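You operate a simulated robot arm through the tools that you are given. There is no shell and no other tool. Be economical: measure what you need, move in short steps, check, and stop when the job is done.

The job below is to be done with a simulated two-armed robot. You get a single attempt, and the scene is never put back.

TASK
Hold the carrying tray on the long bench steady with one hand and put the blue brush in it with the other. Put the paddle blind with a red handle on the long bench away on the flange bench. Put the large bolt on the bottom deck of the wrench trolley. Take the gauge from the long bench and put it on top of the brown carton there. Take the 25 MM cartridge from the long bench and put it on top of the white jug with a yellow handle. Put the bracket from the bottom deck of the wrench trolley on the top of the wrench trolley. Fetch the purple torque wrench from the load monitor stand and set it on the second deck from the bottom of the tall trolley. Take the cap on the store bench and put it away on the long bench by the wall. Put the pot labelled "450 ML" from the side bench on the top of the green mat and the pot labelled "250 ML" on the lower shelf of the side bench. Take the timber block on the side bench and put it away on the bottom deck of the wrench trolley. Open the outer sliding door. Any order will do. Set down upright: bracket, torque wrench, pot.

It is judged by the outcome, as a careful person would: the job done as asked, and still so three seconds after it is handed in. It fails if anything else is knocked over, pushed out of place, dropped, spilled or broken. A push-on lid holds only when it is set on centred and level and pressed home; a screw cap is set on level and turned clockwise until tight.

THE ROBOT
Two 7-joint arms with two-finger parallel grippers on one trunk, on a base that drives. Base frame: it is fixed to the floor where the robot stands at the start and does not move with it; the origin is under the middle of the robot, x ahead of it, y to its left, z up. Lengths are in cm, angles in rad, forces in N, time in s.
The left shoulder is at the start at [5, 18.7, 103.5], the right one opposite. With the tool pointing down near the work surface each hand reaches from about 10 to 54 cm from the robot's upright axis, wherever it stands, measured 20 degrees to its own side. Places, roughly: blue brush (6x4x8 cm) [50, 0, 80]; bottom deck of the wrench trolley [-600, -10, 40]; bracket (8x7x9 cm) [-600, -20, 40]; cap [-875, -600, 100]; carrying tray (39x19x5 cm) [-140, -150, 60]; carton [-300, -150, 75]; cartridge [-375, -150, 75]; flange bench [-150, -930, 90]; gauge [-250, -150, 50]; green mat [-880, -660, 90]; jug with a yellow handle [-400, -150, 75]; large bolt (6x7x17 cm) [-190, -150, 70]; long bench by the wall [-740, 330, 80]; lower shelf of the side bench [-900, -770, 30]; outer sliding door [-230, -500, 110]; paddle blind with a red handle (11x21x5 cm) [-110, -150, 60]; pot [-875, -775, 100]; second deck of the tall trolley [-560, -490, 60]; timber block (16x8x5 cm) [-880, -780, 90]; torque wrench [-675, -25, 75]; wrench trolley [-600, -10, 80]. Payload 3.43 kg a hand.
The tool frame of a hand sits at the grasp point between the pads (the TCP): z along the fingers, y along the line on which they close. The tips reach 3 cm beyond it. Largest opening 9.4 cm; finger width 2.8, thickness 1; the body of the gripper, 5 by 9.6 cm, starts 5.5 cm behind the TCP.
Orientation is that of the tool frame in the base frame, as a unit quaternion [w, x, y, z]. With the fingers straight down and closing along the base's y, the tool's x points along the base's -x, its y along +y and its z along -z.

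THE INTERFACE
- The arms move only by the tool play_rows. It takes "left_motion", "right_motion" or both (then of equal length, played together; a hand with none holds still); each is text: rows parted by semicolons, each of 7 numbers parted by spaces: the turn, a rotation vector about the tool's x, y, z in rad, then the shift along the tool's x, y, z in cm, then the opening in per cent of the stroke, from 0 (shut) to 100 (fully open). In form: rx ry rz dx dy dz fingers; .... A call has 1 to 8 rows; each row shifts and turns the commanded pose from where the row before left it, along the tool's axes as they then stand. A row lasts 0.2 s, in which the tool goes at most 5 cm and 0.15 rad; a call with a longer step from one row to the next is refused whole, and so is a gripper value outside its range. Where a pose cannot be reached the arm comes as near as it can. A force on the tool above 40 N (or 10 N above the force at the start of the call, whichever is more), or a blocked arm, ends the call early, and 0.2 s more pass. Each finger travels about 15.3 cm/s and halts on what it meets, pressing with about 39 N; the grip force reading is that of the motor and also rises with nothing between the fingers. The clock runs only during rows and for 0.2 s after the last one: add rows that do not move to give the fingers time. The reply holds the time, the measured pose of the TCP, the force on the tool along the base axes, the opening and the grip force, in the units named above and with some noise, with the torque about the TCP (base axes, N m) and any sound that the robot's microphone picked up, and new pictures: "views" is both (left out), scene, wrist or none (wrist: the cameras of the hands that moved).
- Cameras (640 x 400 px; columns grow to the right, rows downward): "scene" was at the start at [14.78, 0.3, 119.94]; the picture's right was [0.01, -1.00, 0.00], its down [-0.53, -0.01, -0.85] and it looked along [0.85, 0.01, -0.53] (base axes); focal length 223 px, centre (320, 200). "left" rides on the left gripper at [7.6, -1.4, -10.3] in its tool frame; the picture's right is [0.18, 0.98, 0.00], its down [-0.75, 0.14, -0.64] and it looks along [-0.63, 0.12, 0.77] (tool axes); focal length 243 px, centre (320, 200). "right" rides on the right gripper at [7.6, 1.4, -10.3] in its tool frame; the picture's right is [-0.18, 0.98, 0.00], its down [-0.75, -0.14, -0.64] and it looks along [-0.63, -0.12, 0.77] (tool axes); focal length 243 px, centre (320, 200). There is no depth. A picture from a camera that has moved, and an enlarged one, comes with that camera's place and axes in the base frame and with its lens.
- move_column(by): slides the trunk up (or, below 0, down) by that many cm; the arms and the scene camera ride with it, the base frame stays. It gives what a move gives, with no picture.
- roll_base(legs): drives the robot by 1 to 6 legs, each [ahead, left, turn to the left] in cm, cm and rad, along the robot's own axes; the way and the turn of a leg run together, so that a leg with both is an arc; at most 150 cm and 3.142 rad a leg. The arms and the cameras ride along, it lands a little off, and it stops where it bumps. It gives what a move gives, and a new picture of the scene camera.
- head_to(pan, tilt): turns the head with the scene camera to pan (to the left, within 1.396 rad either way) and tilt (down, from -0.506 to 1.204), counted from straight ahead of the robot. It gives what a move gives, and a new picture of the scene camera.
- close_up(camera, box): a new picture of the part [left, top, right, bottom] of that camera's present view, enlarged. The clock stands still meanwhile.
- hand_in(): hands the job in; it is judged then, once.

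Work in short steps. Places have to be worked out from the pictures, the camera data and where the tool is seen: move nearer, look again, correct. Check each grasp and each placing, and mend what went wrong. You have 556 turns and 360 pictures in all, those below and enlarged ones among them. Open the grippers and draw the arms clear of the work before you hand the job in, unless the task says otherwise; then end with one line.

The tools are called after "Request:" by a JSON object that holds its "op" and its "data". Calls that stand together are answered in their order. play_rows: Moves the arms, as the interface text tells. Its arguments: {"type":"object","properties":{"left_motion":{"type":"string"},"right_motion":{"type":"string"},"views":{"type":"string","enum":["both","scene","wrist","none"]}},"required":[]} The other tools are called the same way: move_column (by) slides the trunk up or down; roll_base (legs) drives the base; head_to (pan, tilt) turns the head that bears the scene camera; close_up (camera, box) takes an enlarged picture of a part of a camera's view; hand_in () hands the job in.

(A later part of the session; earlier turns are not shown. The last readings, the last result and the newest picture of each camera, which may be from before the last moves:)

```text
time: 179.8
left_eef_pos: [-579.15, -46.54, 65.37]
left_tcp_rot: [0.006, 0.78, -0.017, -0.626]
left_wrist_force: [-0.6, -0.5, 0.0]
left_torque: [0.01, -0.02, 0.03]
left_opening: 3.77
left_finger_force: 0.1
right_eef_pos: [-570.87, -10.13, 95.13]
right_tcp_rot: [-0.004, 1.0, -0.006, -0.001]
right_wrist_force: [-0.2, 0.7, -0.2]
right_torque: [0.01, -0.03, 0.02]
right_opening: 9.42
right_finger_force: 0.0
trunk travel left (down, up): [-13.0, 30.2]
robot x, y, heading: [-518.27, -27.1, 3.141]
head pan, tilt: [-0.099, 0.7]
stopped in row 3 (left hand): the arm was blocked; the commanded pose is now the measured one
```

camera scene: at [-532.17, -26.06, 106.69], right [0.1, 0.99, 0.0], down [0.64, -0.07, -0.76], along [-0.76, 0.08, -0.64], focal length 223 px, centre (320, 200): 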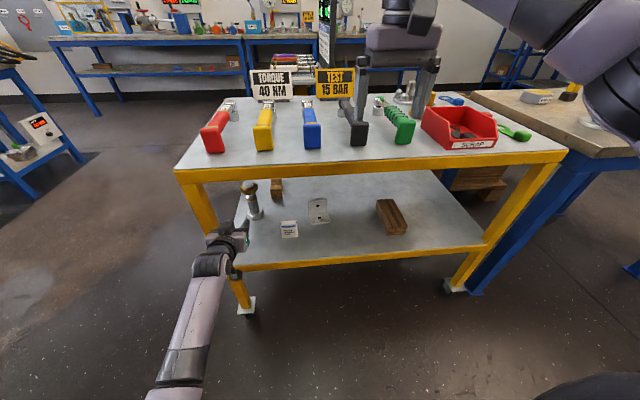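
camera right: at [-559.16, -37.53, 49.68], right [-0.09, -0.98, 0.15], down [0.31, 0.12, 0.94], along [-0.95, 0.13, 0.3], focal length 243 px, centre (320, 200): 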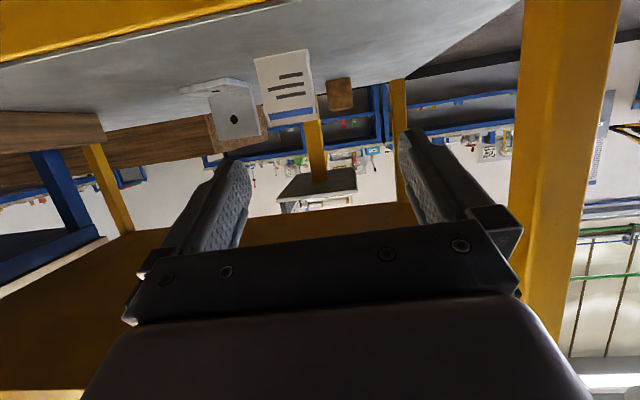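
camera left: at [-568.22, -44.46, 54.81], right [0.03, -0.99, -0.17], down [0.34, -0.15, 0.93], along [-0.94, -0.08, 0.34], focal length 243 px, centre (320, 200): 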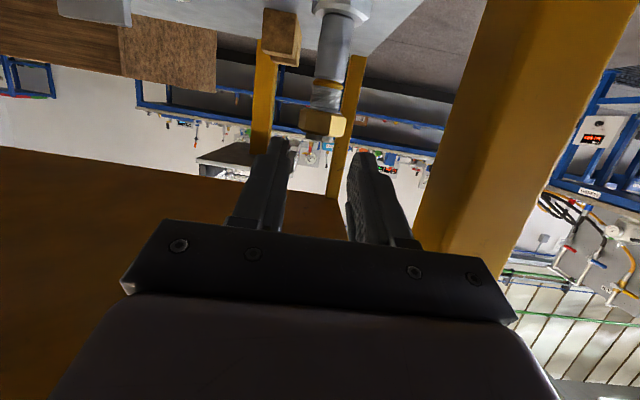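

The pitched arm can't fold further; un-pitch it gradually while drawing back, which also frees the arm.

Request:
{"op": "play_rows", "data": {"left_motion": "0 0.15 0 0.3 -0.2 -0.9 40;0 0.15 0 0.5 -0.2 -0.87 40;0 0.15 0 0.62 0 -0.78 40;0 0.15 0 0.73 0 -0.68 40;0 0.15 0 0.82 0 -0.57 40;0 0.15 0 0.9 0 -0.43 40;0 0.15 0 0.95 0 -0.3 40;0 0.15 0 1 0 -0.15 40", "views": "scene"}}

```text
time: 181.6
left_eef_pos: [-571.12, -46.19, 64.29]
left_tcp_rot: [0.014, 0.997, -0.01, -0.075]
left_wrist_force: [0.0, -0.3, 0.2]
left_torque: [0.03, 0.04, 0.0]
left_opening: 3.77
left_finger_force: 0.0
right_eef_pos: [-570.8, -10.16, 95.15]
right_tcp_rot: [-0.004, 1.0, -0.006, 0.0]
right_wrist_force: [0.0, -0.4, 0.4]
right_torque: [-0.01, 0.01, 0.0]
right_opening: 9.4
right_finger_force: 0.0
trunk travel left (down, up): [-13.0, 30.2]
robot x, y, heading: [-517.74, -27.35, 3.139]
head pan, tilt: [-0.099, 0.7]
camera scene: at [-532.17, -26.06, 106.69], right [0.1, 0.99, 0.0], down [0.64, -0.07, -0.76], along [-0.76, 0.08, -0.64], focal length 223 px, centre (320, 200)
```

scene: 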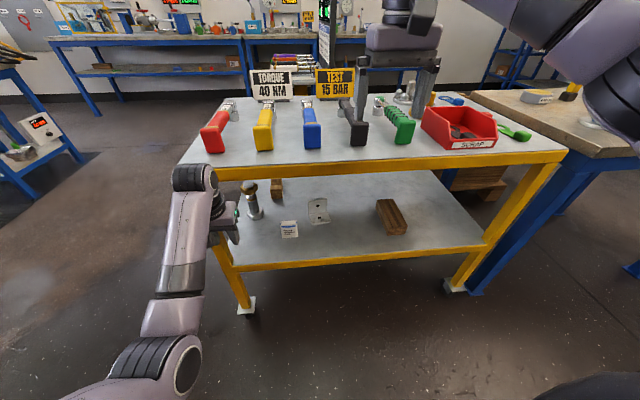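

Clear of the trolley. Raise the left hand above everything.

Request:
{"op": "play_rows", "data": {"left_motion": "0 0.02 0 0 1 -4.5 60;0 0.02 0 0 1 -4.5 60;0 0.02 0 0 1 -4.5 60;0 0.02 0 0 1 -4.5 60;0 0.02 0 0 1 -4.5 60;0 0.02 0 0 1 -4.5 60;0 0.02 0 0 1 -4.5 60;0 0.01 0 0 1 -4.5 60", "views": "none"}}

Request:
{"op": "roll_base", "data": {"legs": [[0, 12, 0]]}}

```text
time: 182.4
left_eef_pos: [-573.14, -52.85, 73.12]
left_tcp_rot: [0.028, 0.999, 0.008, -0.024]
left_wrist_force: [7.9, 0.2, 3.9]
left_torque: [0.07, 0.66, -0.2]
left_opening: 5.62
left_finger_force: 0.0
left hand out of reach, approached as far as the arm can: row 2, 3, 4
right_eef_pos: [-570.82, -10.15, 95.22]
right_tcp_rot: [-0.005, 1.0, -0.007, -0.001]
right_wrist_force: [-0.4, 0.4, -0.4]
right_torque: [-0.02, -0.01, -0.02]
right_opening: 9.39
right_finger_force: 0.0
trunk travel left (down, up): [-13.0, 30.2]
robot x, y, heading: [-517.71, -27.58, 3.138]
head pan, tilt: [-0.099, 0.7]
stopped in row 4 (left hand): the force on the tool passed its limit (the readings are from after the stop); the commanded pose is now the measured one
```

```text
time: 183.7
left_eef_pos: [-573.33, -64.78, 73.08]
left_tcp_rot: [0.028, 0.999, 0.008, -0.023]
left_wrist_force: [-0.1, 0.7, 0.3]
left_torque: [-0.02, -0.05, 0.02]
left_opening: 5.64
left_finger_force: 0.0
right_eef_pos: [-570.83, -22.06, 95.12]
right_tcp_rot: [-0.004, 1.0, -0.006, 0.0]
right_wrist_force: [0.9, 0.5, -0.2]
right_torque: [0.01, 0.01, -0.03]
right_opening: 9.39
right_finger_force: 0.0
trunk travel left (down, up): [-13.0, 30.2]
robot x, y, heading: [-517.92, -38.77, 3.138]
head pan, tilt: [-0.099, 0.7]
camera scene: at [-532.2, -37.92, 106.69], right [0.1, 0.99, 0.0], down [0.64, -0.07, -0.76], along [-0.76, 0.08, -0.64], focal length 223 px, centre (320, 200)
```

scene: 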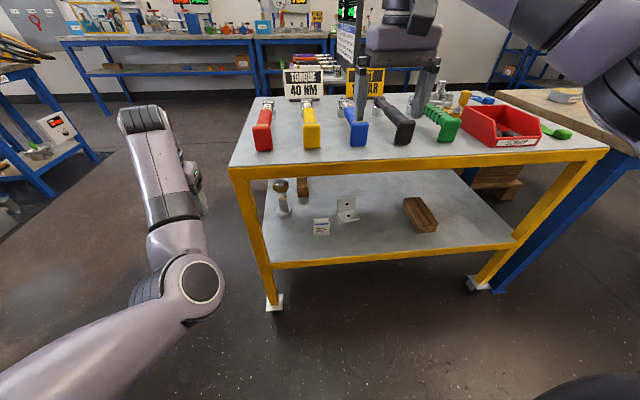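

Left hand is now beside the trolley corner and free; raise it.

Request:
{"op": "play_rows", "data": {"left_motion": "0 0 0 0 0 -4.5 60;0 0 0 0 0 -4.5 60;0 0 0 0 0 -4.5 60;0 0 0 0 0 -4.5 60;0 0 0 0 0 -4.5 60;0 0 0 0 0 -4.5 60;0 0 0 0 0 0 60", "views": "scene"}}

```text
time: 185.3
left_eef_pos: [-574.5, -64.34, 99.82]
left_tcp_rot: [0.029, 0.999, 0.008, -0.023]
left_wrist_force: [0.0, 0.5, 0.1]
left_torque: [0.05, 0.0, 0.02]
left_opening: 5.63
left_finger_force: 0.1
left hand out of reach, approached as far as the arm can: row 1, 2, 3
right_eef_pos: [-570.79, -21.93, 95.07]
right_tcp_rot: [-0.004, 1.0, -0.006, 0.0]
right_wrist_force: [-0.1, 0.2, -0.1]
right_torque: [0.02, -0.03, -0.02]
right_opening: 9.41
right_finger_force: 0.0
trunk travel left (down, up): [-13.0, 30.2]
robot x, y, heading: [-517.74, -39.4, 3.134]
head pan, tilt: [-0.099, 0.7]
camera scene: at [-532.2, -37.92, 106.69], right [0.1, 0.99, 0.0], down [0.64, -0.07, -0.77], along [-0.76, 0.08, -0.64], focal length 223 px, centre (320, 200)
```

scene: 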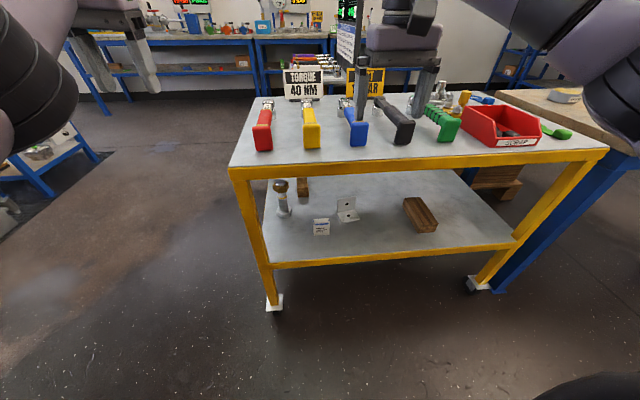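

Now for the bracket: raise the trunk so the right arm can reach down and forward from above, then pitch the right hand.

Request:
{"op": "move_column", "data": {"by": 12}}

Request:
{"op": "play_rows", "data": {"right_motion": "0 -0.15 0 0 -0.9 0 100;0 -0.15 0 0 -0.9 0 100;0 -0.15 0 0 -0.9 0 100;0 -0.15 0 0 -0.9 0 100;0 -0.15 0 0 -0.9 0 100;0 -0.15 0 0 -0.9 0 100;0 -0.15 0 0 -0.9 0 100;0 -0.15 0 0 -0.9 0 100", "views": "scene"}}

```text
time: 186.8
left_eef_pos: [-574.42, -64.42, 111.66]
left_tcp_rot: [0.029, 0.999, 0.008, -0.023]
left_wrist_force: [-0.9, -0.4, -0.1]
left_torque: [-0.04, -0.03, 0.0]
left_opening: 5.63
left_finger_force: 0.1
right_eef_pos: [-570.9, -22.03, 107.12]
right_tcp_rot: [-0.004, 1.0, -0.007, 0.0]
right_wrist_force: [0.1, -0.2, -0.9]
right_torque: [0.06, 0.0, 0.0]
right_opening: 9.39
right_finger_force: 0.0
trunk travel left (down, up): [-25.0, 18.2]
robot x, y, heading: [-517.86, -39.26, 3.135]
head pan, tilt: [-0.099, 0.7]
```

```text
time: 188.6
left_eef_pos: [-574.49, -64.5, 111.73]
left_tcp_rot: [0.028, 0.999, 0.008, -0.023]
left_wrist_force: [-0.3, 0.1, 0.6]
left_torque: [0.04, -0.04, 0.02]
left_opening: 5.64
left_finger_force: 0.1
right_eef_pos: [-570.77, -14.78, 107.07]
right_tcp_rot: [-0.007, 0.825, -0.002, -0.566]
right_wrist_force: [-0.2, 0.1, 0.1]
right_torque: [0.03, -0.03, -0.02]
right_opening: 9.41
right_finger_force: 0.0
trunk travel left (down, up): [-25.0, 18.2]
robot x, y, heading: [-517.93, -39.25, 3.138]
head pan, tilt: [-0.099, 0.7]
camera scene: at [-532.2, -37.9, 118.69], right [0.1, 0.99, 0.0], down [0.64, -0.07, -0.76], along [-0.76, 0.08, -0.64], focal length 223 px, centre (320, 200)
```

scene: 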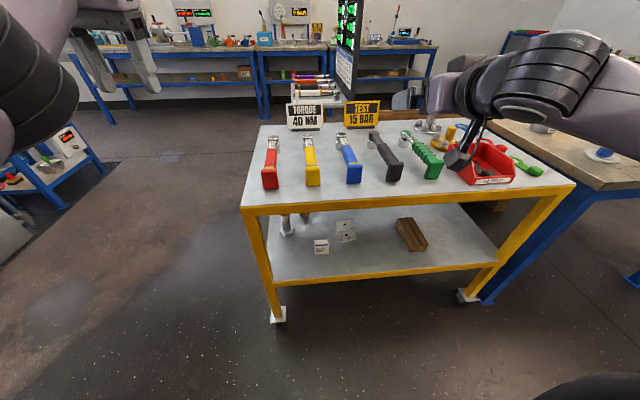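

Apply the 0.18 rad yaw and descend outside the trolley in stages.

Request:
{"op": "play_rows", "data": {"right_motion": "-0.084 0 -0.033 0 0 0 100;-0.084 0 -0.033 0 0 0 100;0 0 0 4.5 0 1.75 100;0 0 0 4.5 0 1.75 100;0 0 0 4.5 0 1.75 100;0 0 0 4.5 0 1.75 100;0 0 0 4.5 0 1.75 100;0 0 0 4.5 0 1.75 100", "views": "none"}}

Request:
{"op": "play_rows", "data": {"right_motion": "0 0 0 4.5 0 1.75 100;0 0 0 4.5 0 1.75 100;0 0 0 4.5 0 1.75 100;0 0 0 4.5 0 1.75 100;0 0 0 4.5 0 1.75 100;0 0 0 4.5 0 1.75 100;0 0 0 0 0 0 100", "views": "both"}}

```text
time: 190.4
left_eef_pos: [-574.45, -64.45, 111.68]
left_tcp_rot: [0.029, 0.999, 0.007, -0.023]
left_wrist_force: [0.5, 0.0, 1.0]
left_torque: [-0.05, 0.01, 0.0]
left_opening: 5.64
left_finger_force: 0.1
right_eef_pos: [-570.8, -14.7, 90.3]
right_tcp_rot: [0.043, 0.823, 0.072, -0.562]
right_wrist_force: [0.0, 0.0, 0.3]
right_torque: [0.02, -0.02, -0.01]
right_opening: 9.41
right_finger_force: 0.1
right hand out of reach, approached as far as the arm can: row 6, 7, 8
trunk travel left (down, up): [-25.0, 18.2]
robot x, y, heading: [-517.66, -38.84, 3.14]
head pan, tilt: [-0.099, 0.7]
```

```text
time: 192.0
left_eef_pos: [-574.41, -64.44, 111.74]
left_tcp_rot: [0.028, 0.999, 0.007, -0.023]
left_wrist_force: [0.1, -0.7, 0.0]
left_torque: [0.02, -0.05, -0.03]
left_opening: 5.63
left_finger_force: 0.1
right_eef_pos: [-570.77, -14.62, 90.25]
right_tcp_rot: [0.044, 0.822, 0.072, -0.563]
right_wrist_force: [0.7, 0.3, -0.2]
right_torque: [-0.03, 0.0, -0.02]
right_opening: 9.4
right_finger_force: 0.0
right hand out of reach, approached as far as the arm can: row 1, 2, 3, 4, 5, 6
trunk travel left (down, up): [-25.0, 18.2]
robot x, y, heading: [-517.86, -39.27, 3.135]
head pan, tilt: [-0.099, 0.7]
camera scene: at [-532.2, -37.92, 118.69], right [0.1, 0.99, 0.0], down [0.64, -0.07, -0.76], along [-0.76, 0.08, -0.64], focal length 223 px, centre (320, 200)
camera right: at [-558.52, -14.08, 86.97], right [0.1, -0.98, 0.16], down [0.3, 0.18, 0.94], along [-0.95, -0.04, 0.31], focal length 243 px, centre (320, 200)
```

scene: 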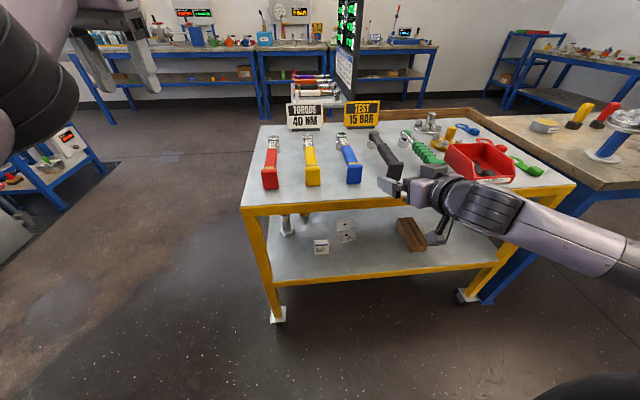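
right: 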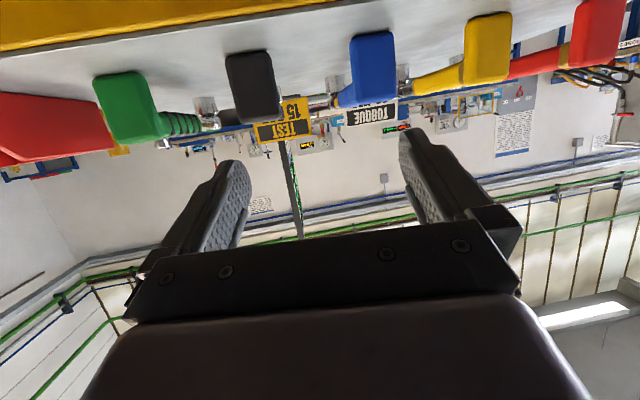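

The right wrist is at its limit in this elbow-out posture. I'll bring the hand down-pointing and close to the body's midline, as I did for the left, to re-pitch with the elbow low.

Request:
{"op": "play_rows", "data": {"right_motion": "0 0.15 0 0.95 2.8 -1.65 100;0 0.15 0 1.18 2.8 -1.49 100;0 0.15 0 1.39 2.8 -1.3 100;0 0.15 0 1.57 2.8 -1.07 100;0 0.15 0 1.71 2.8 -0.83 100;0 0.15 0 1.82 2.8 -0.56 100;0 0.15 0 1.88 2.8 -0.28 100;0 0.15 0 1.9 2.8 0 100", "views": "scene"}}

```text
time: 193.8
left_eef_pos: [-574.41, -64.42, 111.75]
left_tcp_rot: [0.027, 0.999, 0.008, -0.022]
left_wrist_force: [-0.4, 0.5, 0.4]
left_torque: [0.0, 0.01, -0.01]
left_opening: 5.62
left_finger_force: 0.0
right_eef_pos: [-552.29, -34.18, 87.8]
right_tcp_rot: [-0.005, 0.997, 0.083, 0.001]
right_wrist_force: [-0.3, -0.1, 1.1]
right_torque: [0.0, -0.03, 0.01]
right_opening: 9.38
right_finger_force: 0.1
trunk travel left (down, up): [-25.0, 18.2]
robot x, y, heading: [-517.57, -39.04, 3.136]
head pan, tilt: [-0.099, 0.7]
camera scene: at [-532.21, -37.94, 118.69], right [0.1, 0.99, 0.0], down [0.64, -0.07, -0.76], along [-0.76, 0.08, -0.64], focal length 223 px, centre (320, 200)
```

scene: 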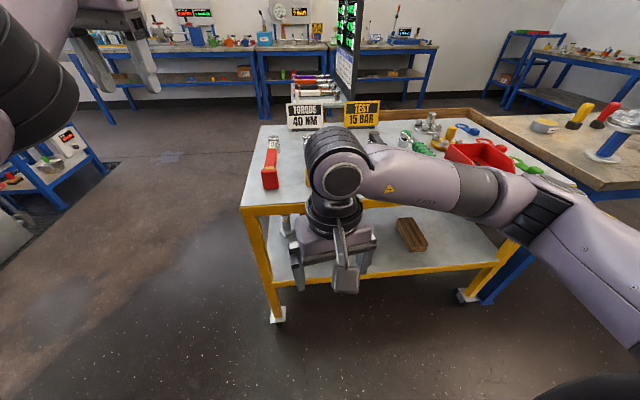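

Now pitch while moving outward, mirroring the left arm's manoeuvre.

Request:
{"op": "play_rows", "data": {"right_motion": "0 -0.15 0 0 -1.8 0 100;0 -0.15 0 0 -1.8 0 100;0 -0.15 0 0 -1.8 0 100;0 -0.15 0 0 -1.8 0 100;0 -0.15 0 0 -1.8 0 100;0 -0.15 0 0 -1.8 0 100;0 -0.15 0 0 -1.8 0 100;0 -0.15 0 0 -1.8 0 100", "views": "none"}}

Request:
{"op": "play_rows", "data": {"right_motion": "0 0 0 4.2 0 1.63 100;0 0 0 4.2 0 1.63 100;0 0 0 4.2 0 1.63 100;0 0 0 4.2 0 1.63 100;0 0 0 0 0 0 100", "views": "scene"}}

```text
time: 195.6
left_eef_pos: [-574.34, -64.46, 111.67]
left_tcp_rot: [0.028, 0.999, 0.008, -0.024]
left_wrist_force: [0.9, 1.1, -0.1]
left_torque: [-0.03, -0.02, -0.01]
left_opening: 5.64
left_finger_force: 0.0
right_eef_pos: [-558.36, -24.18, 87.13]
right_tcp_rot: [0.036, 0.875, 0.076, -0.477]
right_wrist_force: [0.0, 0.2, -0.2]
right_torque: [0.0, -0.01, 0.0]
right_opening: 9.4
right_finger_force: 0.1
right hand out of reach, approached as far as the arm can: row 5, 6, 7, 8
trunk travel left (down, up): [-25.0, 18.2]
robot x, y, heading: [-517.61, -39.02, 3.138]
head pan, tilt: [-0.099, 0.7]
```

```text
time: 196.8
left_eef_pos: [-574.45, -64.36, 111.71]
left_tcp_rot: [0.028, 0.999, 0.008, -0.024]
left_wrist_force: [-0.3, 0.2, -0.7]
left_torque: [-0.02, -0.03, -0.02]
left_opening: 5.66
left_finger_force: 0.1
right_eef_pos: [-558.09, -24.24, 86.04]
right_tcp_rot: [0.036, 0.875, 0.076, -0.477]
right_wrist_force: [-0.1, -0.6, 0.2]
right_torque: [-0.01, 0.02, 0.0]
right_opening: 9.41
right_finger_force: 0.1
right hand out of reach, approached as far as the arm can: row 1, 2, 3, 4
trunk travel left (down, up): [-25.0, 18.2]
robot x, y, heading: [-517.45, -39.09, 3.138]
head pan, tilt: [-0.099, 0.7]
camera scene: at [-532.2, -37.92, 118.69], right [0.1, 0.99, 0.0], down [0.64, -0.07, -0.76], along [-0.76, 0.08, -0.64], focal length 223 px, centre (320, 200)
```

scene: 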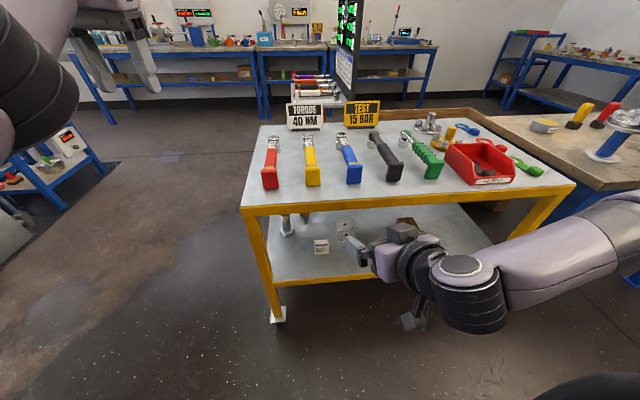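

The inward yaw may be what limits it; take the yaw out, then try lowering again.

Request:
{"op": "play_rows", "data": {"right_motion": "0.07 0 0.045 0 0 0 100;0.07 0 0.045 0 0 0 100;0 -0.1 0 0 -1 0 100;0 -0.1 0 0 -1 0 100;0 0 0 4.2 0 1.63 100;0 0 0 4.2 0 1.63 100;0 0 0 4.2 0 1.63 100;0 0 0 4.2 0 1.63 100", "views": "none"}}

```text
time: 198.6
left_eef_pos: [-574.54, -64.39, 111.77]
left_tcp_rot: [0.028, 0.999, 0.008, -0.024]
left_wrist_force: [-1.1, -0.2, 0.3]
left_torque: [-0.05, 0.01, 0.0]
left_opening: 5.63
left_finger_force: 0.0
right_eef_pos: [-557.06, -30.43, 73.39]
right_tcp_rot: [-0.004, 0.826, 0.003, -0.564]
right_wrist_force: [-0.3, 0.9, 0.4]
right_torque: [0.01, 0.02, 0.0]
right_opening: 9.41
right_finger_force: 0.0
right hand out of reach, approached as far as the arm can: row 4, 5, 6, 7, 8
trunk travel left (down, up): [-25.0, 18.2]
robot x, y, heading: [-517.5, -39.34, 3.142]
head pan, tilt: [-0.099, 0.7]
```

It's working: pitch 1.2 and descending. Continue down.

Request:
{"op": "play_rows", "data": {"right_motion": "0 0 0 3.7 0 1.45 100;0 0 0 3.7 0 1.45 100;0 0 0 3.7 0 1.45 100;0 0 0 3.7 0 1.45 100;0 0 0 3.7 0 1.45 100;0 0 0 3.7 0 1.45 100;0 0 0 0 0 0 100", "views": "scene"}}

```text
time: 200.2
left_eef_pos: [-574.47, -64.5, 111.73]
left_tcp_rot: [0.028, 0.999, 0.008, -0.024]
left_wrist_force: [0.8, 1.3, 0.1]
left_torque: [-0.01, -0.01, 0.01]
left_opening: 5.65
left_finger_force: 0.0
right_eef_pos: [-557.5, -40.98, 62.36]
right_tcp_rot: [-0.006, 0.827, 0.002, -0.562]
right_wrist_force: [-0.2, 0.0, 0.6]
right_torque: [-0.02, -0.01, 0.0]
right_opening: 9.39
right_finger_force: 0.1
right hand out of reach, approached as far as the arm can: row 1, 2, 3, 4, 5, 6
trunk travel left (down, up): [-25.0, 18.2]
robot x, y, heading: [-517.67, -39.0, 3.139]
head pan, tilt: [-0.099, 0.7]
camera scene: at [-532.2, -37.92, 118.69], right [0.1, 0.99, 0.0], down [0.64, -0.07, -0.76], along [-0.76, 0.08, -0.64], focal length 223 px, centre (320, 200)
```

scene: 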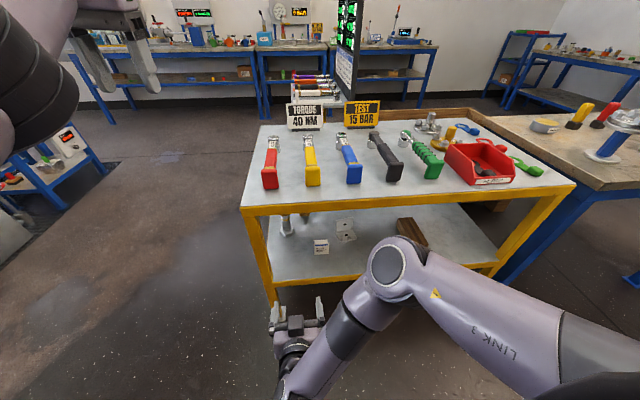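

The forearm now hangs from a high elbow — good. Lower the trunk 14 cm and reach forward a little.

Request:
{"op": "move_column", "data": {"by": -14}}

Request:
{"op": "play_rows", "data": {"right_motion": "0 0 0 -1.1 -1.5 2.8 100;0 0 0 -1.1 -1.5 2.8 100;0 0 0 -1.1 -1.5 2.8 100;0 0 0 -1.1 -1.5 2.8 100;0 0 0 0 0 0 100", "views": "both"}}

```text
time: 201.8
left_eef_pos: [-574.5, -64.51, 97.71]
left_tcp_rot: [0.028, 0.999, 0.007, -0.024]
left_wrist_force: [0.1, 0.6, -0.1]
left_torque: [-0.02, -0.01, -0.04]
left_opening: 5.64
left_finger_force: 0.1
right_eef_pos: [-557.48, -41.11, 48.49]
right_tcp_rot: [-0.006, 0.828, 0.002, -0.561]
right_wrist_force: [0.2, -0.8, -0.2]
right_torque: [0.02, -0.01, -0.01]
right_opening: 9.41
right_finger_force: 0.0
trunk travel left (down, up): [-11.0, 32.2]
robot x, y, heading: [-518.38, -39.0, 3.141]
head pan, tilt: [-0.099, 0.7]
```

```text
time: 203.0
left_eef_pos: [-574.48, -64.34, 97.7]
left_tcp_rot: [0.028, 0.999, 0.008, -0.024]
left_wrist_force: [-0.6, 0.3, 0.4]
left_torque: [-0.01, -0.02, 0.01]
left_opening: 5.65
left_finger_force: 0.1
right_eef_pos: [-569.63, -37.2, 50.61]
right_tcp_rot: [-0.009, 0.829, 0.0, -0.559]
right_wrist_force: [-0.6, 0.6, 0.2]
right_torque: [0.02, 0.03, 0.02]
right_opening: 9.39
right_finger_force: 0.0
right hand out of reach, approached as far as the arm can: row 1, 2, 3, 4
trunk travel left (down, up): [-11.0, 32.2]
robot x, y, heading: [-517.75, -39.06, 3.139]
head pan, tilt: [-0.099, 0.7]
camera scene: at [-532.2, -37.92, 104.69], right [0.1, 0.99, 0.0], down [0.64, -0.07, -0.76], along [-0.76, 0.08, -0.64], focal length 223 px, centre (320, 200)
camera right: at [-557.38, -38.79, 47.51], right [-0.08, -0.98, 0.16], down [0.31, 0.12, 0.94], along [-0.95, 0.13, 0.3], focal length 243 px, centre (320, 200)
```

scene: 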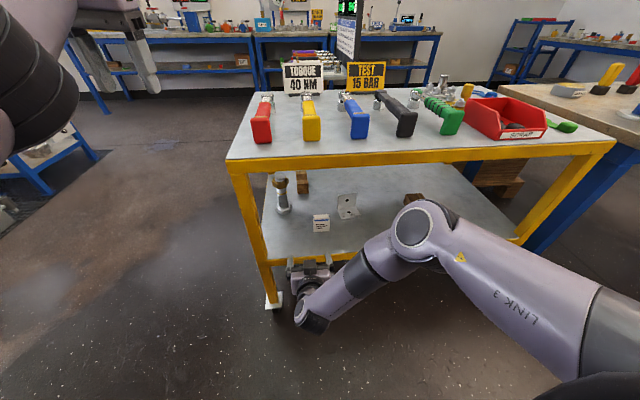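
right: 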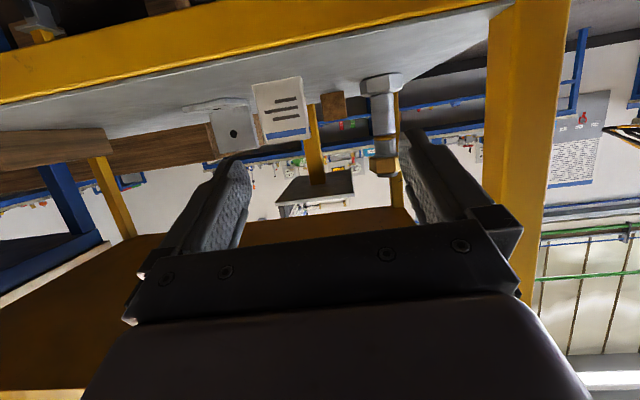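

The high elbow would foul the top deck on the way in. I'll go back and repeat exactly the mirrored start that gave the left arm its low elbow: unpitch, hand at 37 ahead on the midline.

Request:
{"op": "move_column", "data": {"by": 14}}

Request:
{"op": "play_rows", "data": {"right_motion": "0 0.15 0 -1.5 0 -4 100;0 0.15 0 -1.2 0 -4 100;0 0.15 0 -0.7 0 -4 100;0 0.15 0 -0.2 0 -4 100;0 0.15 0 0.4 0 -4 100;0 0.15 0 1 0 -3 100;0 0.15 0 1 0 -3 100;0 0.15 0 1 0 -3 100", "views": "none"}}

```text
time: 204.7
left_eef_pos: [-574.49, -64.41, 111.72]
left_tcp_rot: [0.029, 0.999, 0.008, -0.024]
left_wrist_force: [0.4, 0.4, -0.4]
left_torque: [0.0, -0.02, 0.01]
left_opening: 5.63
left_finger_force: 0.1
right_eef_pos: [-569.54, -37.17, 64.63]
right_tcp_rot: [-0.009, 0.829, 0.0, -0.559]
right_wrist_force: [0.1, -0.4, -0.8]
right_torque: [0.0, 0.01, 0.0]
right_opening: 9.38
right_finger_force: 0.0
trunk travel left (down, up): [-25.0, 18.2]
robot x, y, heading: [-518.1, -39.2, 3.139]
head pan, tilt: [-0.099, 0.7]
```

```text
time: 206.5
left_eef_pos: [-574.5, -64.48, 111.71]
left_tcp_rot: [0.027, 0.999, 0.008, -0.023]
left_wrist_force: [0.3, -0.7, 0.5]
left_torque: [0.01, -0.01, 0.02]
left_opening: 5.64
left_finger_force: 0.1
right_eef_pos: [-550.41, -37.71, 87.74]
right_tcp_rot: [-0.007, 1.0, -0.005, 0.006]
right_wrist_force: [1.4, 0.6, -0.3]
right_torque: [0.0, -0.04, -0.02]
right_opening: 9.42
right_finger_force: 0.0
trunk travel left (down, up): [-25.0, 18.2]
robot x, y, heading: [-517.8, -38.85, 3.138]
head pan, tilt: [-0.099, 0.7]
```

Request:
{"op": "play_rows", "data": {"right_motion": "0 0 0 -4.4 0 -1.7 100;0 -0.15 0 0 -2.1 0 100;0 -0.15 0 0 -2.1 0 100;0 -0.15 0 0 -2.1 0 100;0 -0.15 0 0 -2.1 0 100;0 -0.15 0 0 -2.1 0 100;0 -0.15 0 0 -2.1 0 100;0 -0.15 0 0 -2.1 0 100", "views": "none"}}

Request:
{"op": "play_rows", "data": {"right_motion": "0 -0.15 0 0 -2.1 0 100;0 0 0 4.1 0 1.6 100;0 0 0 4.1 0 1.6 100;0 0 0 4.1 0 1.6 100;0 0 0 4.1 0 1.6 100;0 0 0 4.1 0 1.6 100;0 0 0 -1.45 0 3.73 100;0 0 0 -1.45 0 3.73 100", "views": "scene"}}

```text
time: 208.3
left_eef_pos: [-574.47, -64.37, 111.64]
left_tcp_rot: [0.029, 0.999, 0.008, -0.023]
left_wrist_force: [0.8, -0.2, -0.9]
left_torque: [0.0, 0.0, -0.01]
left_opening: 5.62
left_finger_force: 0.1
right_eef_pos: [-557.36, -24.82, 88.98]
right_tcp_rot: [-0.01, 0.869, -0.002, -0.495]
right_wrist_force: [0.1, 0.9, -0.3]
right_torque: [0.01, 0.04, -0.01]
right_opening: 9.39
right_finger_force: 0.1
right hand out of reach, approached as far as the arm can: row 7, 8
trunk travel left (down, up): [-25.0, 18.2]
robot x, y, heading: [-517.92, -38.69, 3.137]
head pan, tilt: [-0.099, 0.7]
```

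```text
time: 210.1
left_eef_pos: [-574.45, -64.42, 111.67]
left_tcp_rot: [0.029, 0.999, 0.008, -0.023]
left_wrist_force: [0.5, -0.4, -0.1]
left_torque: [-0.02, 0.01, 0.02]
left_opening: 5.66
left_finger_force: 0.1
right_eef_pos: [-565.79, -31.33, 71.77]
right_tcp_rot: [-0.011, 0.83, -0.002, -0.558]
right_wrist_force: [0.1, 0.1, 0.4]
right_torque: [0.02, 0.0, 0.03]
right_opening: 9.4
right_finger_force: 0.1
right hand out of reach, approached as far as the arm can: row 1, 3, 4, 5, 6, 8
trunk travel left (down, up): [-25.0, 18.2]
robot x, y, heading: [-518.0, -39.05, 3.134]
head pan, tilt: [-0.099, 0.7]
camera scene: at [-532.21, -37.92, 118.69], right [0.1, 0.99, 0.0], down [0.64, -0.07, -0.76], along [-0.76, 0.08, -0.64], focal length 223 px, centre (320, 200)
```

scene: 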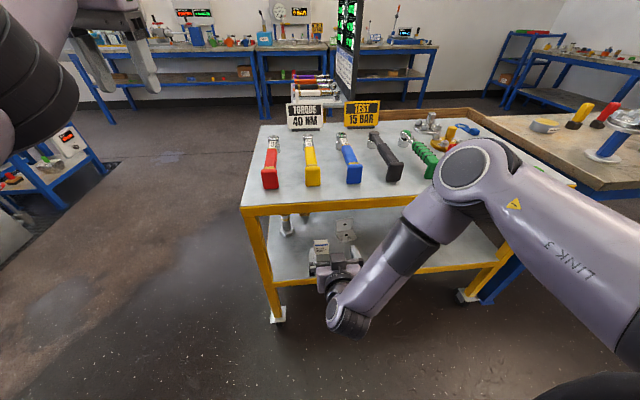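

Elbow still high; extending the arm farther should straighten it instead. Reach forward/right from here and look.

Request:
{"op": "play_rows", "data": {"right_motion": "0 0 0 0.5 -2 2.2 100;0 0 0 0.5 -2 2.2 100;0 0 0 0.5 -2 2.2 100;0 0 0 0.5 -2 2.2 100;0 0 0 1.86 -1 0.72 100;0 0 0 1.86 -1 0.72 100;0 0 0 1.86 -1 0.72 100;0 0 0 0 0 0 100", "views": "scene"}}

```text
time: 211.9
left_eef_pos: [-574.43, -64.49, 111.64]
left_tcp_rot: [0.028, 0.999, 0.008, -0.024]
left_wrist_force: [1.0, 0.7, 0.3]
left_torque: [-0.03, -0.04, -0.02]
left_opening: 5.62
left_finger_force: 0.1
right_eef_pos: [-573.95, -32.55, 68.93]
right_tcp_rot: [-0.015, 0.831, -0.004, -0.556]
right_wrist_force: [0.4, -0.4, 0.7]
right_torque: [0.02, 0.01, 0.01]
right_opening: 9.39
right_finger_force: 0.0
right hand out of reach, approached as far as the arm can: row 1, 2, 3, 4, 5, 6, 7
trunk travel left (down, up): [-25.0, 18.2]
robot x, y, heading: [-517.79, -39.02, 3.138]
head pan, tilt: [-0.099, 0.7]
camera scene: at [-532.2, -37.92, 118.69], right [0.1, 0.99, 0.0], down [0.64, -0.07, -0.76], along [-0.76, 0.08, -0.64], focal length 223 px, centre (320, 200)
```

scene: 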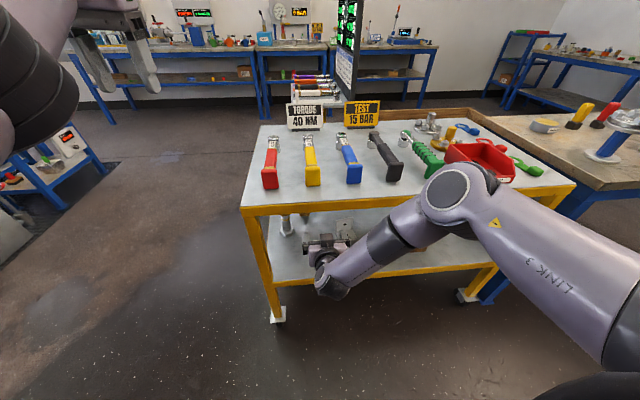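

The wrist limit keeps the elbow high. I'll replicate for the right arm the whole mirrored path that led the left arm to its low-elbow posture (quarter turn, descend, return). First unpitch and rise.

Request:
{"op": "play_rows", "data": {"right_motion": "0 0.15 0 -2 -2 -3.5 100;0 0.15 0 -2 -2 -3.5 100;0 0.15 0 -1 -2 -4 100;0 0.15 0 -0.5 -2 -4 100;0 0.15 0 0.5 -2 -4 100;0 0.15 0 0.5 -2 -4 100;0 0.15 0 0.5 -2 -4 100;0 0.15 0 0.5 -2 -4 100", "views": "none"}}

Request:
{"op": "play_rows", "data": {"right_motion": "0 0 -0.1428 0 0 1.5 100;0 0 -0.1428 0 0 1.5 100;0 0 -0.1428 0 0 1.5 100;0 0 -0.1428 0 0 1.5 100;0 0 -0.1428 0 0 1 100;0 0 -0.1428 0 0 0 100;0 0 -0.1428 0 0 0 100;0 0 -0.1428 0 0 0 100", "views": "none"}}

```text
time: 213.7
left_eef_pos: [-574.48, -64.37, 111.73]
left_tcp_rot: [0.029, 0.999, 0.009, -0.023]
left_wrist_force: [-0.5, -0.3, -0.9]
left_torque: [0.02, 0.01, 0.03]
left_opening: 5.64
left_finger_force: 0.0
right_eef_pos: [-557.11, -16.94, 96.68]
right_tcp_rot: [-0.007, 1.0, -0.006, 0.006]
right_wrist_force: [0.4, -0.5, -0.2]
right_torque: [-0.01, -0.03, 0.02]
right_opening: 9.39
right_finger_force: 0.0
trunk travel left (down, up): [-25.0, 18.2]
robot x, y, heading: [-517.63, -39.26, 3.132]
head pan, tilt: [-0.099, 0.7]
```

```text
time: 215.5
left_eef_pos: [-574.45, -64.52, 111.61]
left_tcp_rot: [0.027, 0.999, 0.009, -0.024]
left_wrist_force: [-0.1, 0.0, 0.1]
left_torque: [0.08, 0.03, -0.02]
left_opening: 5.64
left_finger_force: 0.1
right_eef_pos: [-554.26, -19.57, 92.88]
right_tcp_rot: [-0.004, 0.844, 0.537, 0.009]
right_wrist_force: [-0.4, -0.4, 1.0]
right_torque: [0.0, 0.02, 0.01]
right_opening: 9.39
right_finger_force: 0.1
right hand out of reach, approached as far as the arm can: row 8
trunk travel left (down, up): [-25.0, 18.2]
robot x, y, heading: [-518.15, -38.94, 3.142]
head pan, tilt: [-0.099, 0.7]
```

Request:
{"op": "play_rows", "data": {"right_motion": "0 0 -0.1428 0 0 0 100;0 0 -0.1428 0 0 0 100;0 0 -0.1428 0 0 0 100;0 0 0 -4.3 0 1.5 100;0 0 0 -4.3 -1 1.5 100;0 0 0 -4.3 -2 1.5 100;0 0 0 -4 -2 1.5 100;0 0 0 0 -2 1 100", "views": "none"}}

Request:
{"op": "play_rows", "data": {"right_motion": "0 0 0 0 0 4 100;0 0 0 0 0 4 100;0 0 0 0 0 4 100;0 0 0 0 0 4 100;0 0 0 0 0 4 100;0 0 0 0 0 0 100", "views": "scene"}}

```text
time: 217.3
left_eef_pos: [-574.42, -64.35, 111.77]
left_tcp_rot: [0.028, 0.999, 0.007, -0.023]
left_wrist_force: [0.0, -1.0, -0.1]
left_torque: [-0.02, 0.0, 0.0]
left_opening: 5.63
left_finger_force: 0.2
right_eef_pos: [-558.44, -26.91, 89.7]
right_tcp_rot: [-0.002, 0.833, 0.553, 0.009]
right_wrist_force: [-0.5, -0.2, -0.8]
right_torque: [-0.01, -0.01, -0.04]
right_opening: 9.39
right_finger_force: 0.1
right hand out of reach, approached as far as the arm can: row 1, 2, 3, 6, 7, 8
trunk travel left (down, up): [-25.0, 18.2]
robot x, y, heading: [-517.95, -38.95, 3.134]
head pan, tilt: [-0.099, 0.7]
```

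```text
time: 218.7
left_eef_pos: [-574.59, -64.28, 111.59]
left_tcp_rot: [0.028, 0.999, 0.008, -0.023]
left_wrist_force: [-0.1, -0.7, -0.5]
left_torque: [0.03, 0.03, 0.04]
left_opening: 5.64
left_finger_force: 0.2
right_eef_pos: [-558.1, -26.78, 69.54]
right_tcp_rot: [-0.002, 0.833, 0.553, 0.01]
right_wrist_force: [0.6, 0.6, -0.8]
right_torque: [-0.02, -0.01, -0.01]
right_opening: 9.39
right_finger_force: 0.0
trunk travel left (down, up): [-25.0, 18.2]
robot x, y, heading: [-517.7, -38.51, 3.14]
head pan, tilt: [-0.099, 0.7]
camera scene: at [-532.2, -37.92, 118.69], right [0.1, 0.99, 0.0], down [0.64, -0.07, -0.76], along [-0.76, 0.08, -0.64], focal length 223 px, centre (320, 200)
```

scene: 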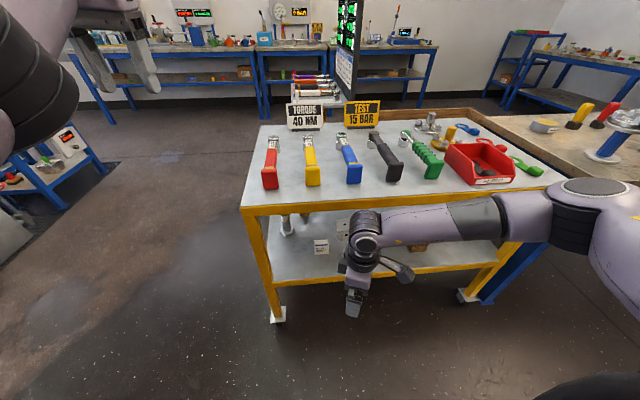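

The right wrist can't mirror that. I'll use the left arm for the bracket instead, standing further right. First straighten and raise the right hand.

Request:
{"op": "play_rows", "data": {"right_motion": "0 0 0.147 0 0 -4 100;0 0 0.147 0 0 -4 100;0 0 0.147 0 0 -4 100;0 0 0.147 0 0 -4 100;0 0 0.147 0 0 -4 100;0 0 0.147 0 0 -4 100;0 0 0.147 0 0 -4 100;0 0 0.14 0 0 -4 100", "views": "none"}}

Request:
{"op": "roll_base", "data": {"legs": [[16, 0, 0], [0, -45, 0]]}}

```text
time: 220.5
left_eef_pos: [-574.53, -64.57, 111.66]
left_tcp_rot: [0.027, 0.999, 0.007, -0.023]
left_wrist_force: [0.3, 0.3, -0.2]
left_torque: [0.0, 0.02, 0.01]
left_opening: 5.65
left_finger_force: 0.0
right_eef_pos: [-558.53, -27.17, 101.67]
right_tcp_rot: [-0.006, 1.0, 0.001, 0.006]
right_wrist_force: [0.9, -0.7, -0.2]
right_torque: [-0.06, 0.0, -0.02]
right_opening: 9.41
right_finger_force: 0.1
trunk travel left (down, up): [-25.0, 18.2]
robot x, y, heading: [-517.87, -39.04, 3.136]
head pan, tilt: [-0.099, 0.7]
```

```text
time: 224.2
left_eef_pos: [-590.25, -19.62, 111.65]
left_tcp_rot: [0.028, 0.999, 0.008, -0.024]
left_wrist_force: [-0.1, 0.5, 0.4]
left_torque: [-0.01, 0.04, 0.0]
left_opening: 5.65
left_finger_force: 0.0
right_eef_pos: [-574.38, 17.62, 101.65]
right_tcp_rot: [-0.006, 1.0, 0.001, 0.007]
right_wrist_force: [-0.2, -0.1, -0.2]
right_torque: [-0.02, 0.01, -0.01]
right_opening: 9.41
right_finger_force: 0.1
trunk travel left (down, up): [-25.0, 18.2]
robot x, y, heading: [-533.39, 5.89, 3.139]
head pan, tilt: [-0.099, 0.7]
camera scene: at [-547.96, 6.87, 118.69], right [0.1, 0.99, 0.0], down [0.64, -0.07, -0.76], along [-0.76, 0.08, -0.64], focal length 223 px, centre (320, 200)
```

scene: 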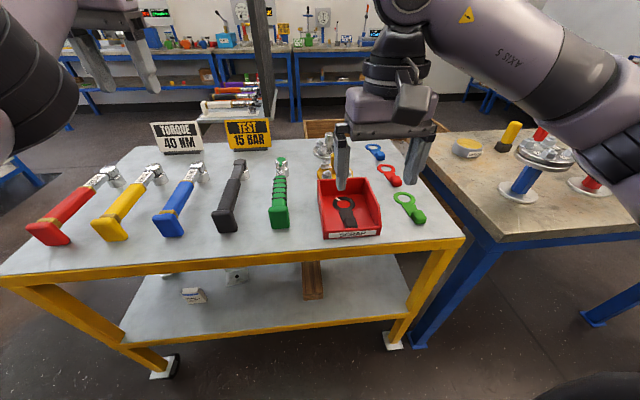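

I can now see the whole top deck. Zoom to find a free spot for the bracket.

Request:
{"op": "close_up", "data": {"camera": "scene", "box": [80, 110, 440, 260]}}

```text
1.78 times, centred on (260, 185) of scene
camera zoom: at [-547.96, 6.87, 118.69], right [0.1, 0.99, 0.0], down [0.64, -0.07, -0.76], along [-0.76, 0.08, -0.64], focal length 397 px, centre (427, 227)
```

zoom: 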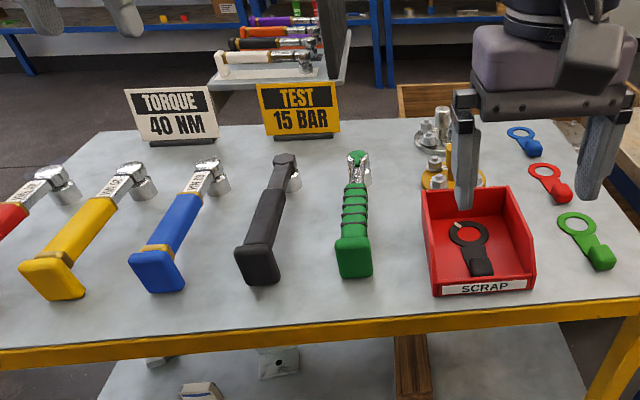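

The free place on top is at the back, right of the TEST sign (≈x -625, y 5). Now turn 0.18 rad left to square up with the bracket and back off.

Request:
{"op": "roll_base", "data": {"legs": [[0, 0, 0.18], [-16, 0, 0]]}}

```text
time: 226.5
left_eef_pos: [-569.07, -26.39, 111.84]
left_tcp_rot: [0.029, 0.995, 0.096, -0.02]
left_wrist_force: [-0.1, -1.3, -0.9]
left_torque: [0.0, 0.01, 0.0]
left_opening: 5.67
left_finger_force: 0.0
right_eef_pos: [-560.22, 13.21, 101.7]
right_tcp_rot: [-0.007, 0.996, 0.091, 0.006]
right_wrist_force: [-0.3, 0.0, -0.2]
right_torque: [-0.01, 0.0, 0.02]
right_opening: 9.4
right_finger_force: 0.0
trunk travel left (down, up): [-25.0, 18.2]
robot x, y, heading: [-518.27, 8.62, -2.968]
head pan, tilt: [-0.099, 0.7]
stopped in leg 2: the robot was blocked; the commanded pose is now the measured one
camera scene: at [-532.19, 7.19, 118.69], right [-0.07, 1.0, 0.0], down [0.64, 0.05, -0.77], along [-0.76, -0.06, -0.64], focal length 223 px, centre (320, 200)
```

scene: 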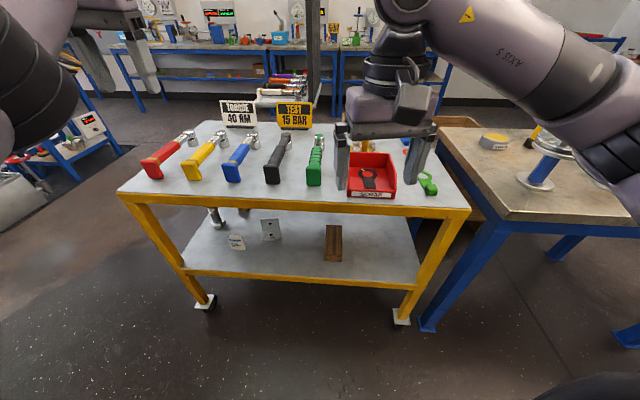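

Good place. Bring the left hand back toward the midline at z≈89 (as before) while moving the right hand aside.

Request:
{"op": "play_rows", "data": {"left_motion": "0 0 0 2.4 -3 2.75 100;0 0 0 2.4 -3 2.75 100;0 0 0 2.4 -3 2.75 100;0 0 0 2.4 -3 2.75 100;0 0 0 2.4 -3 2.75 100;0 0 0 2.4 -3 2.75 100;0 0 0 2.4 -3 2.75 100;0 0 0 2.4 -3 2.75 100", "right_motion": "0 0 0 0 -2.4 -0.5 100;0 0 0 0 -2.4 -0.5 100;0 0 0 0 -2.4 -0.5 100;0 0 0 0 -2.4 -0.5 100;0 0 0 0 -2.4 -0.5 100;0 0 0 0 -2.4 -0.5 100;0 0 0 0 -2.4 -0.5 100;0 0 0 0 -2.4 -0.5 100", "views": "none"}}

Request:
{"op": "play_rows", "data": {"left_motion": "0 -0.15 0 0 2.1 0 100;0 -0.15 0 0 2.1 0 100;0 -0.15 0 0 2.1 0 100;0 -0.15 0 0 2.1 0 100;0 -0.15 0 0 2.1 0 100;0 -0.15 0 0 2.1 0 100;0 -0.15 0 0 2.1 0 100;0 -0.15 0 0 2.1 0 100", "views": "scene"}}

```text
time: 228.3
left_eef_pos: [-568.78, -25.27, 109.27]
left_tcp_rot: [0.026, 0.994, 0.107, -0.02]
left_wrist_force: [-0.2, -0.3, -0.1]
left_torque: [0.03, 0.02, -0.01]
left_opening: 9.39
left_finger_force: 0.1
left hand out of reach, approached as far as the arm can: row 1, 2, 3, 4, 5, 6, 7, 8
right_eef_pos: [-563.72, 32.1, 105.85]
right_tcp_rot: [-0.007, 0.996, 0.091, 0.006]
right_wrist_force: [-0.2, -0.1, -0.6]
right_torque: [-0.02, 0.04, 0.04]
right_opening: 9.41
right_finger_force: 0.0
trunk travel left (down, up): [-25.0, 18.2]
robot x, y, heading: [-517.86, 8.91, -2.963]
head pan, tilt: [-0.099, 0.7]
```

```text
time: 230.1
left_eef_pos: [-566.45, -41.23, 110.57]
left_tcp_rot: [0.078, 0.809, 0.061, -0.58]
left_wrist_force: [1.0, 1.1, 0.0]
left_torque: [-0.05, 0.01, -0.03]
left_opening: 9.4
left_finger_force: 0.0
left hand out of reach, approached as far as the arm can: row 1
right_eef_pos: [-563.82, 32.13, 105.96]
right_tcp_rot: [-0.008, 0.996, 0.091, 0.006]
right_wrist_force: [0.7, -0.7, 0.0]
right_torque: [0.0, -0.01, 0.02]
right_opening: 9.38
right_finger_force: 0.0
trunk travel left (down, up): [-25.0, 18.2]
robot x, y, heading: [-517.53, 8.78, -2.97]
head pan, tilt: [-0.099, 0.7]
camera scene: at [-532.2, 7.17, 118.69], right [-0.07, 1.0, 0.0], down [0.64, 0.05, -0.76], along [-0.76, -0.06, -0.64], focal length 223 px, centre (320, 200)
```

scene: 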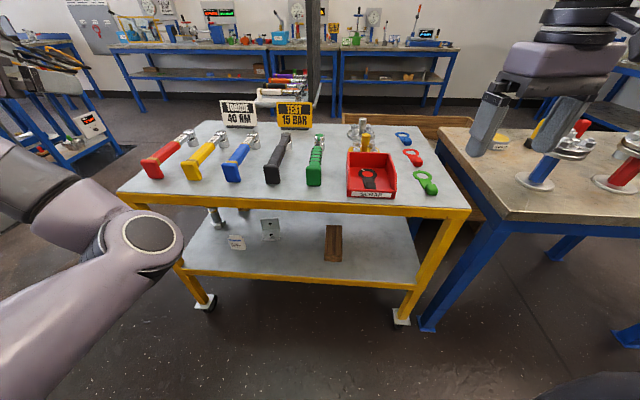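

The left hand is now pitched. Lower it and shift right, checking posture.

Request:
{"op": "play_rows", "data": {"left_motion": "0 0 0 4.2 -1 1.6 100;0 0 0 4.2 -1 1.6 100;0 0 0 4.2 -1 1.6 100;0 0 0 4.2 -1 1.6 100;0 0 0 4.2 -1 1.6 100;0 0 0 4.2 -1 1.6 100;0 0 0 0 0 0 100", "views": "scene"}}

```text
time: 231.7
left_eef_pos: [-568.62, -36.88, 83.29]
left_tcp_rot: [0.079, 0.809, 0.063, -0.579]
left_wrist_force: [0.5, 0.4, -0.6]
left_torque: [0.0, 0.02, 0.0]
left_opening: 9.39
left_finger_force: 0.1
right_eef_pos: [-563.69, 32.06, 105.92]
right_tcp_rot: [-0.008, 0.996, 0.09, 0.006]
right_wrist_force: [0.0, 0.0, -0.5]
right_torque: [-0.02, 0.02, 0.01]
right_opening: 9.38
right_finger_force: 0.0
trunk travel left (down, up): [-25.0, 18.2]
robot x, y, heading: [-517.76, 8.85, -2.966]
head pan, tilt: [-0.099, 0.7]
camera scene: at [-532.2, 7.2, 118.69], right [-0.07, 1.0, 0.0], down [0.64, 0.05, -0.76], along [-0.76, -0.06, -0.64], focal length 223 px, centre (320, 200)
```

scene: 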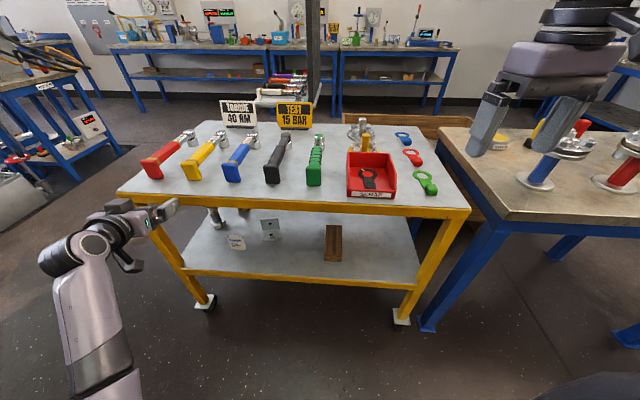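

Low-elbow posture achieved. Square the hand to the bracket, shift right and continue down.

Request:
{"op": "play_rows", "data": {"left_motion": "0.033 0.047 -0.046 0 -2 0 100;0 0 0 1.8 -2.4 0.7 100;0 0 0 1.8 -2.4 0.7 100;0 0 0 1.8 -2.4 0.7 100;0 0 0 1.8 -2.4 0.7 100;0 0 0 1.8 -2.4 0.7 100;0 0 0 1.8 -2.4 0.7 100;0 0 0 1.8 0 0.7 100", "views": "none"}}

Request:
{"op": "move_column", "data": {"by": -12}}

```text
time: 233.3
left_eef_pos: [-573.33, -24.49, 77.46]
left_tcp_rot: [0.083, 0.794, 0.06, -0.599]
left_wrist_force: [37.4, 7.0, 1.6]
left_torque: [0.04, 0.07, -2.18]
left_opening: 9.38
left_finger_force: 0.0
right_eef_pos: [-563.42, 32.11, 105.96]
right_tcp_rot: [-0.007, 0.996, 0.09, 0.005]
right_wrist_force: [0.5, -0.1, -0.3]
right_torque: [-0.02, -0.06, -0.03]
right_opening: 9.38
right_finger_force: 0.1
trunk travel left (down, up): [-25.0, 18.2]
robot x, y, heading: [-518.24, 8.15, -2.969]
head pan, tilt: [-0.099, 0.7]
stopped in row 7 (left hand): the force on the tool passed its limit (the readings are from after the stop); the commanded pose is now the measured one
```

```text
time: 233.8
left_eef_pos: [-573.18, -24.49, 77.16]
left_tcp_rot: [0.081, 0.782, 0.064, -0.615]
left_wrist_force: [41.7, 7.2, 10.5]
left_torque: [0.5, 0.55, -2.33]
left_opening: 9.28
left_finger_force: 0.0
right_eef_pos: [-563.37, 32.11, 104.47]
right_tcp_rot: [-0.007, 0.996, 0.09, 0.004]
right_wrist_force: [0.3, 0.5, 0.9]
right_torque: [0.01, 0.04, -0.03]
right_opening: 9.37
right_finger_force: 0.0
trunk travel left (down, up): [-23.5, 19.7]
robot x, y, heading: [-518.25, 8.49, -2.969]
head pan, tilt: [-0.099, 0.7]
stopped: the force on the tool passed its limit (the readings are from after the stop); the commanded pose is now the measured one
```

The fingertips touched the top deck's edge. Back the hand off at once, and look.

Request:
{"op": "play_rows", "data": {"left_motion": "0 0 0 0.6 0 -1.5 100;0 0 0 0.7 0 -1.9 100;0 0 0 0.7 0 -1.9 100;0 0 0 0 0 0 100", "views": "both"}}

```text
time: 234.6
left_eef_pos: [-572.15, -24.25, 85.23]
left_tcp_rot: [0.086, 0.728, 0.065, -0.677]
left_wrist_force: [-1.3, 0.0, 0.7]
left_torque: [0.0, 0.01, 0.0]
left_opening: 9.39
left_finger_force: 0.1
right_eef_pos: [-563.77, 32.07, 104.31]
right_tcp_rot: [-0.007, 0.996, 0.091, 0.005]
right_wrist_force: [0.1, 0.3, -0.2]
right_torque: [0.03, 0.0, -0.02]
right_opening: 9.4
right_finger_force: 0.1
trunk travel left (down, up): [-23.5, 19.7]
robot x, y, heading: [-517.93, 8.62, -2.967]
head pan, tilt: [-0.099, 0.7]
stopped in row 3 (left hand): the arm was blocked; the commanded pose is now the measured one
camera scene: at [-532.2, 7.19, 117.15], right [-0.07, 1.0, 0.0], down [0.64, 0.05, -0.76], along [-0.76, -0.06, -0.64], focal length 223 px, centre (320, 200)
camera left: at [-561.85, -20.86, 78.1], right [0.22, -0.96, -0.15], down [0.6, 0.02, 0.8], along [-0.77, -0.27, 0.58], focal length 243 px, centre (320, 200)
```

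scene: 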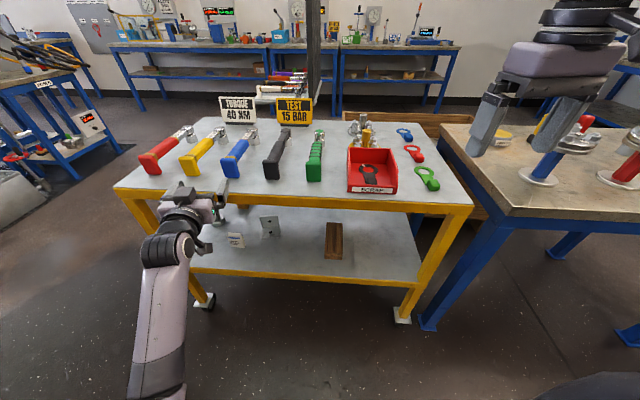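
left: 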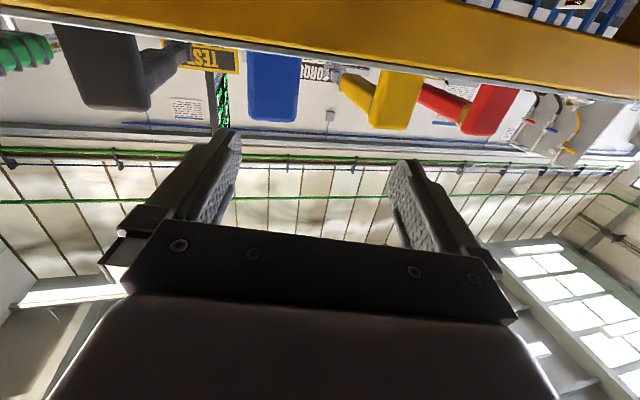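

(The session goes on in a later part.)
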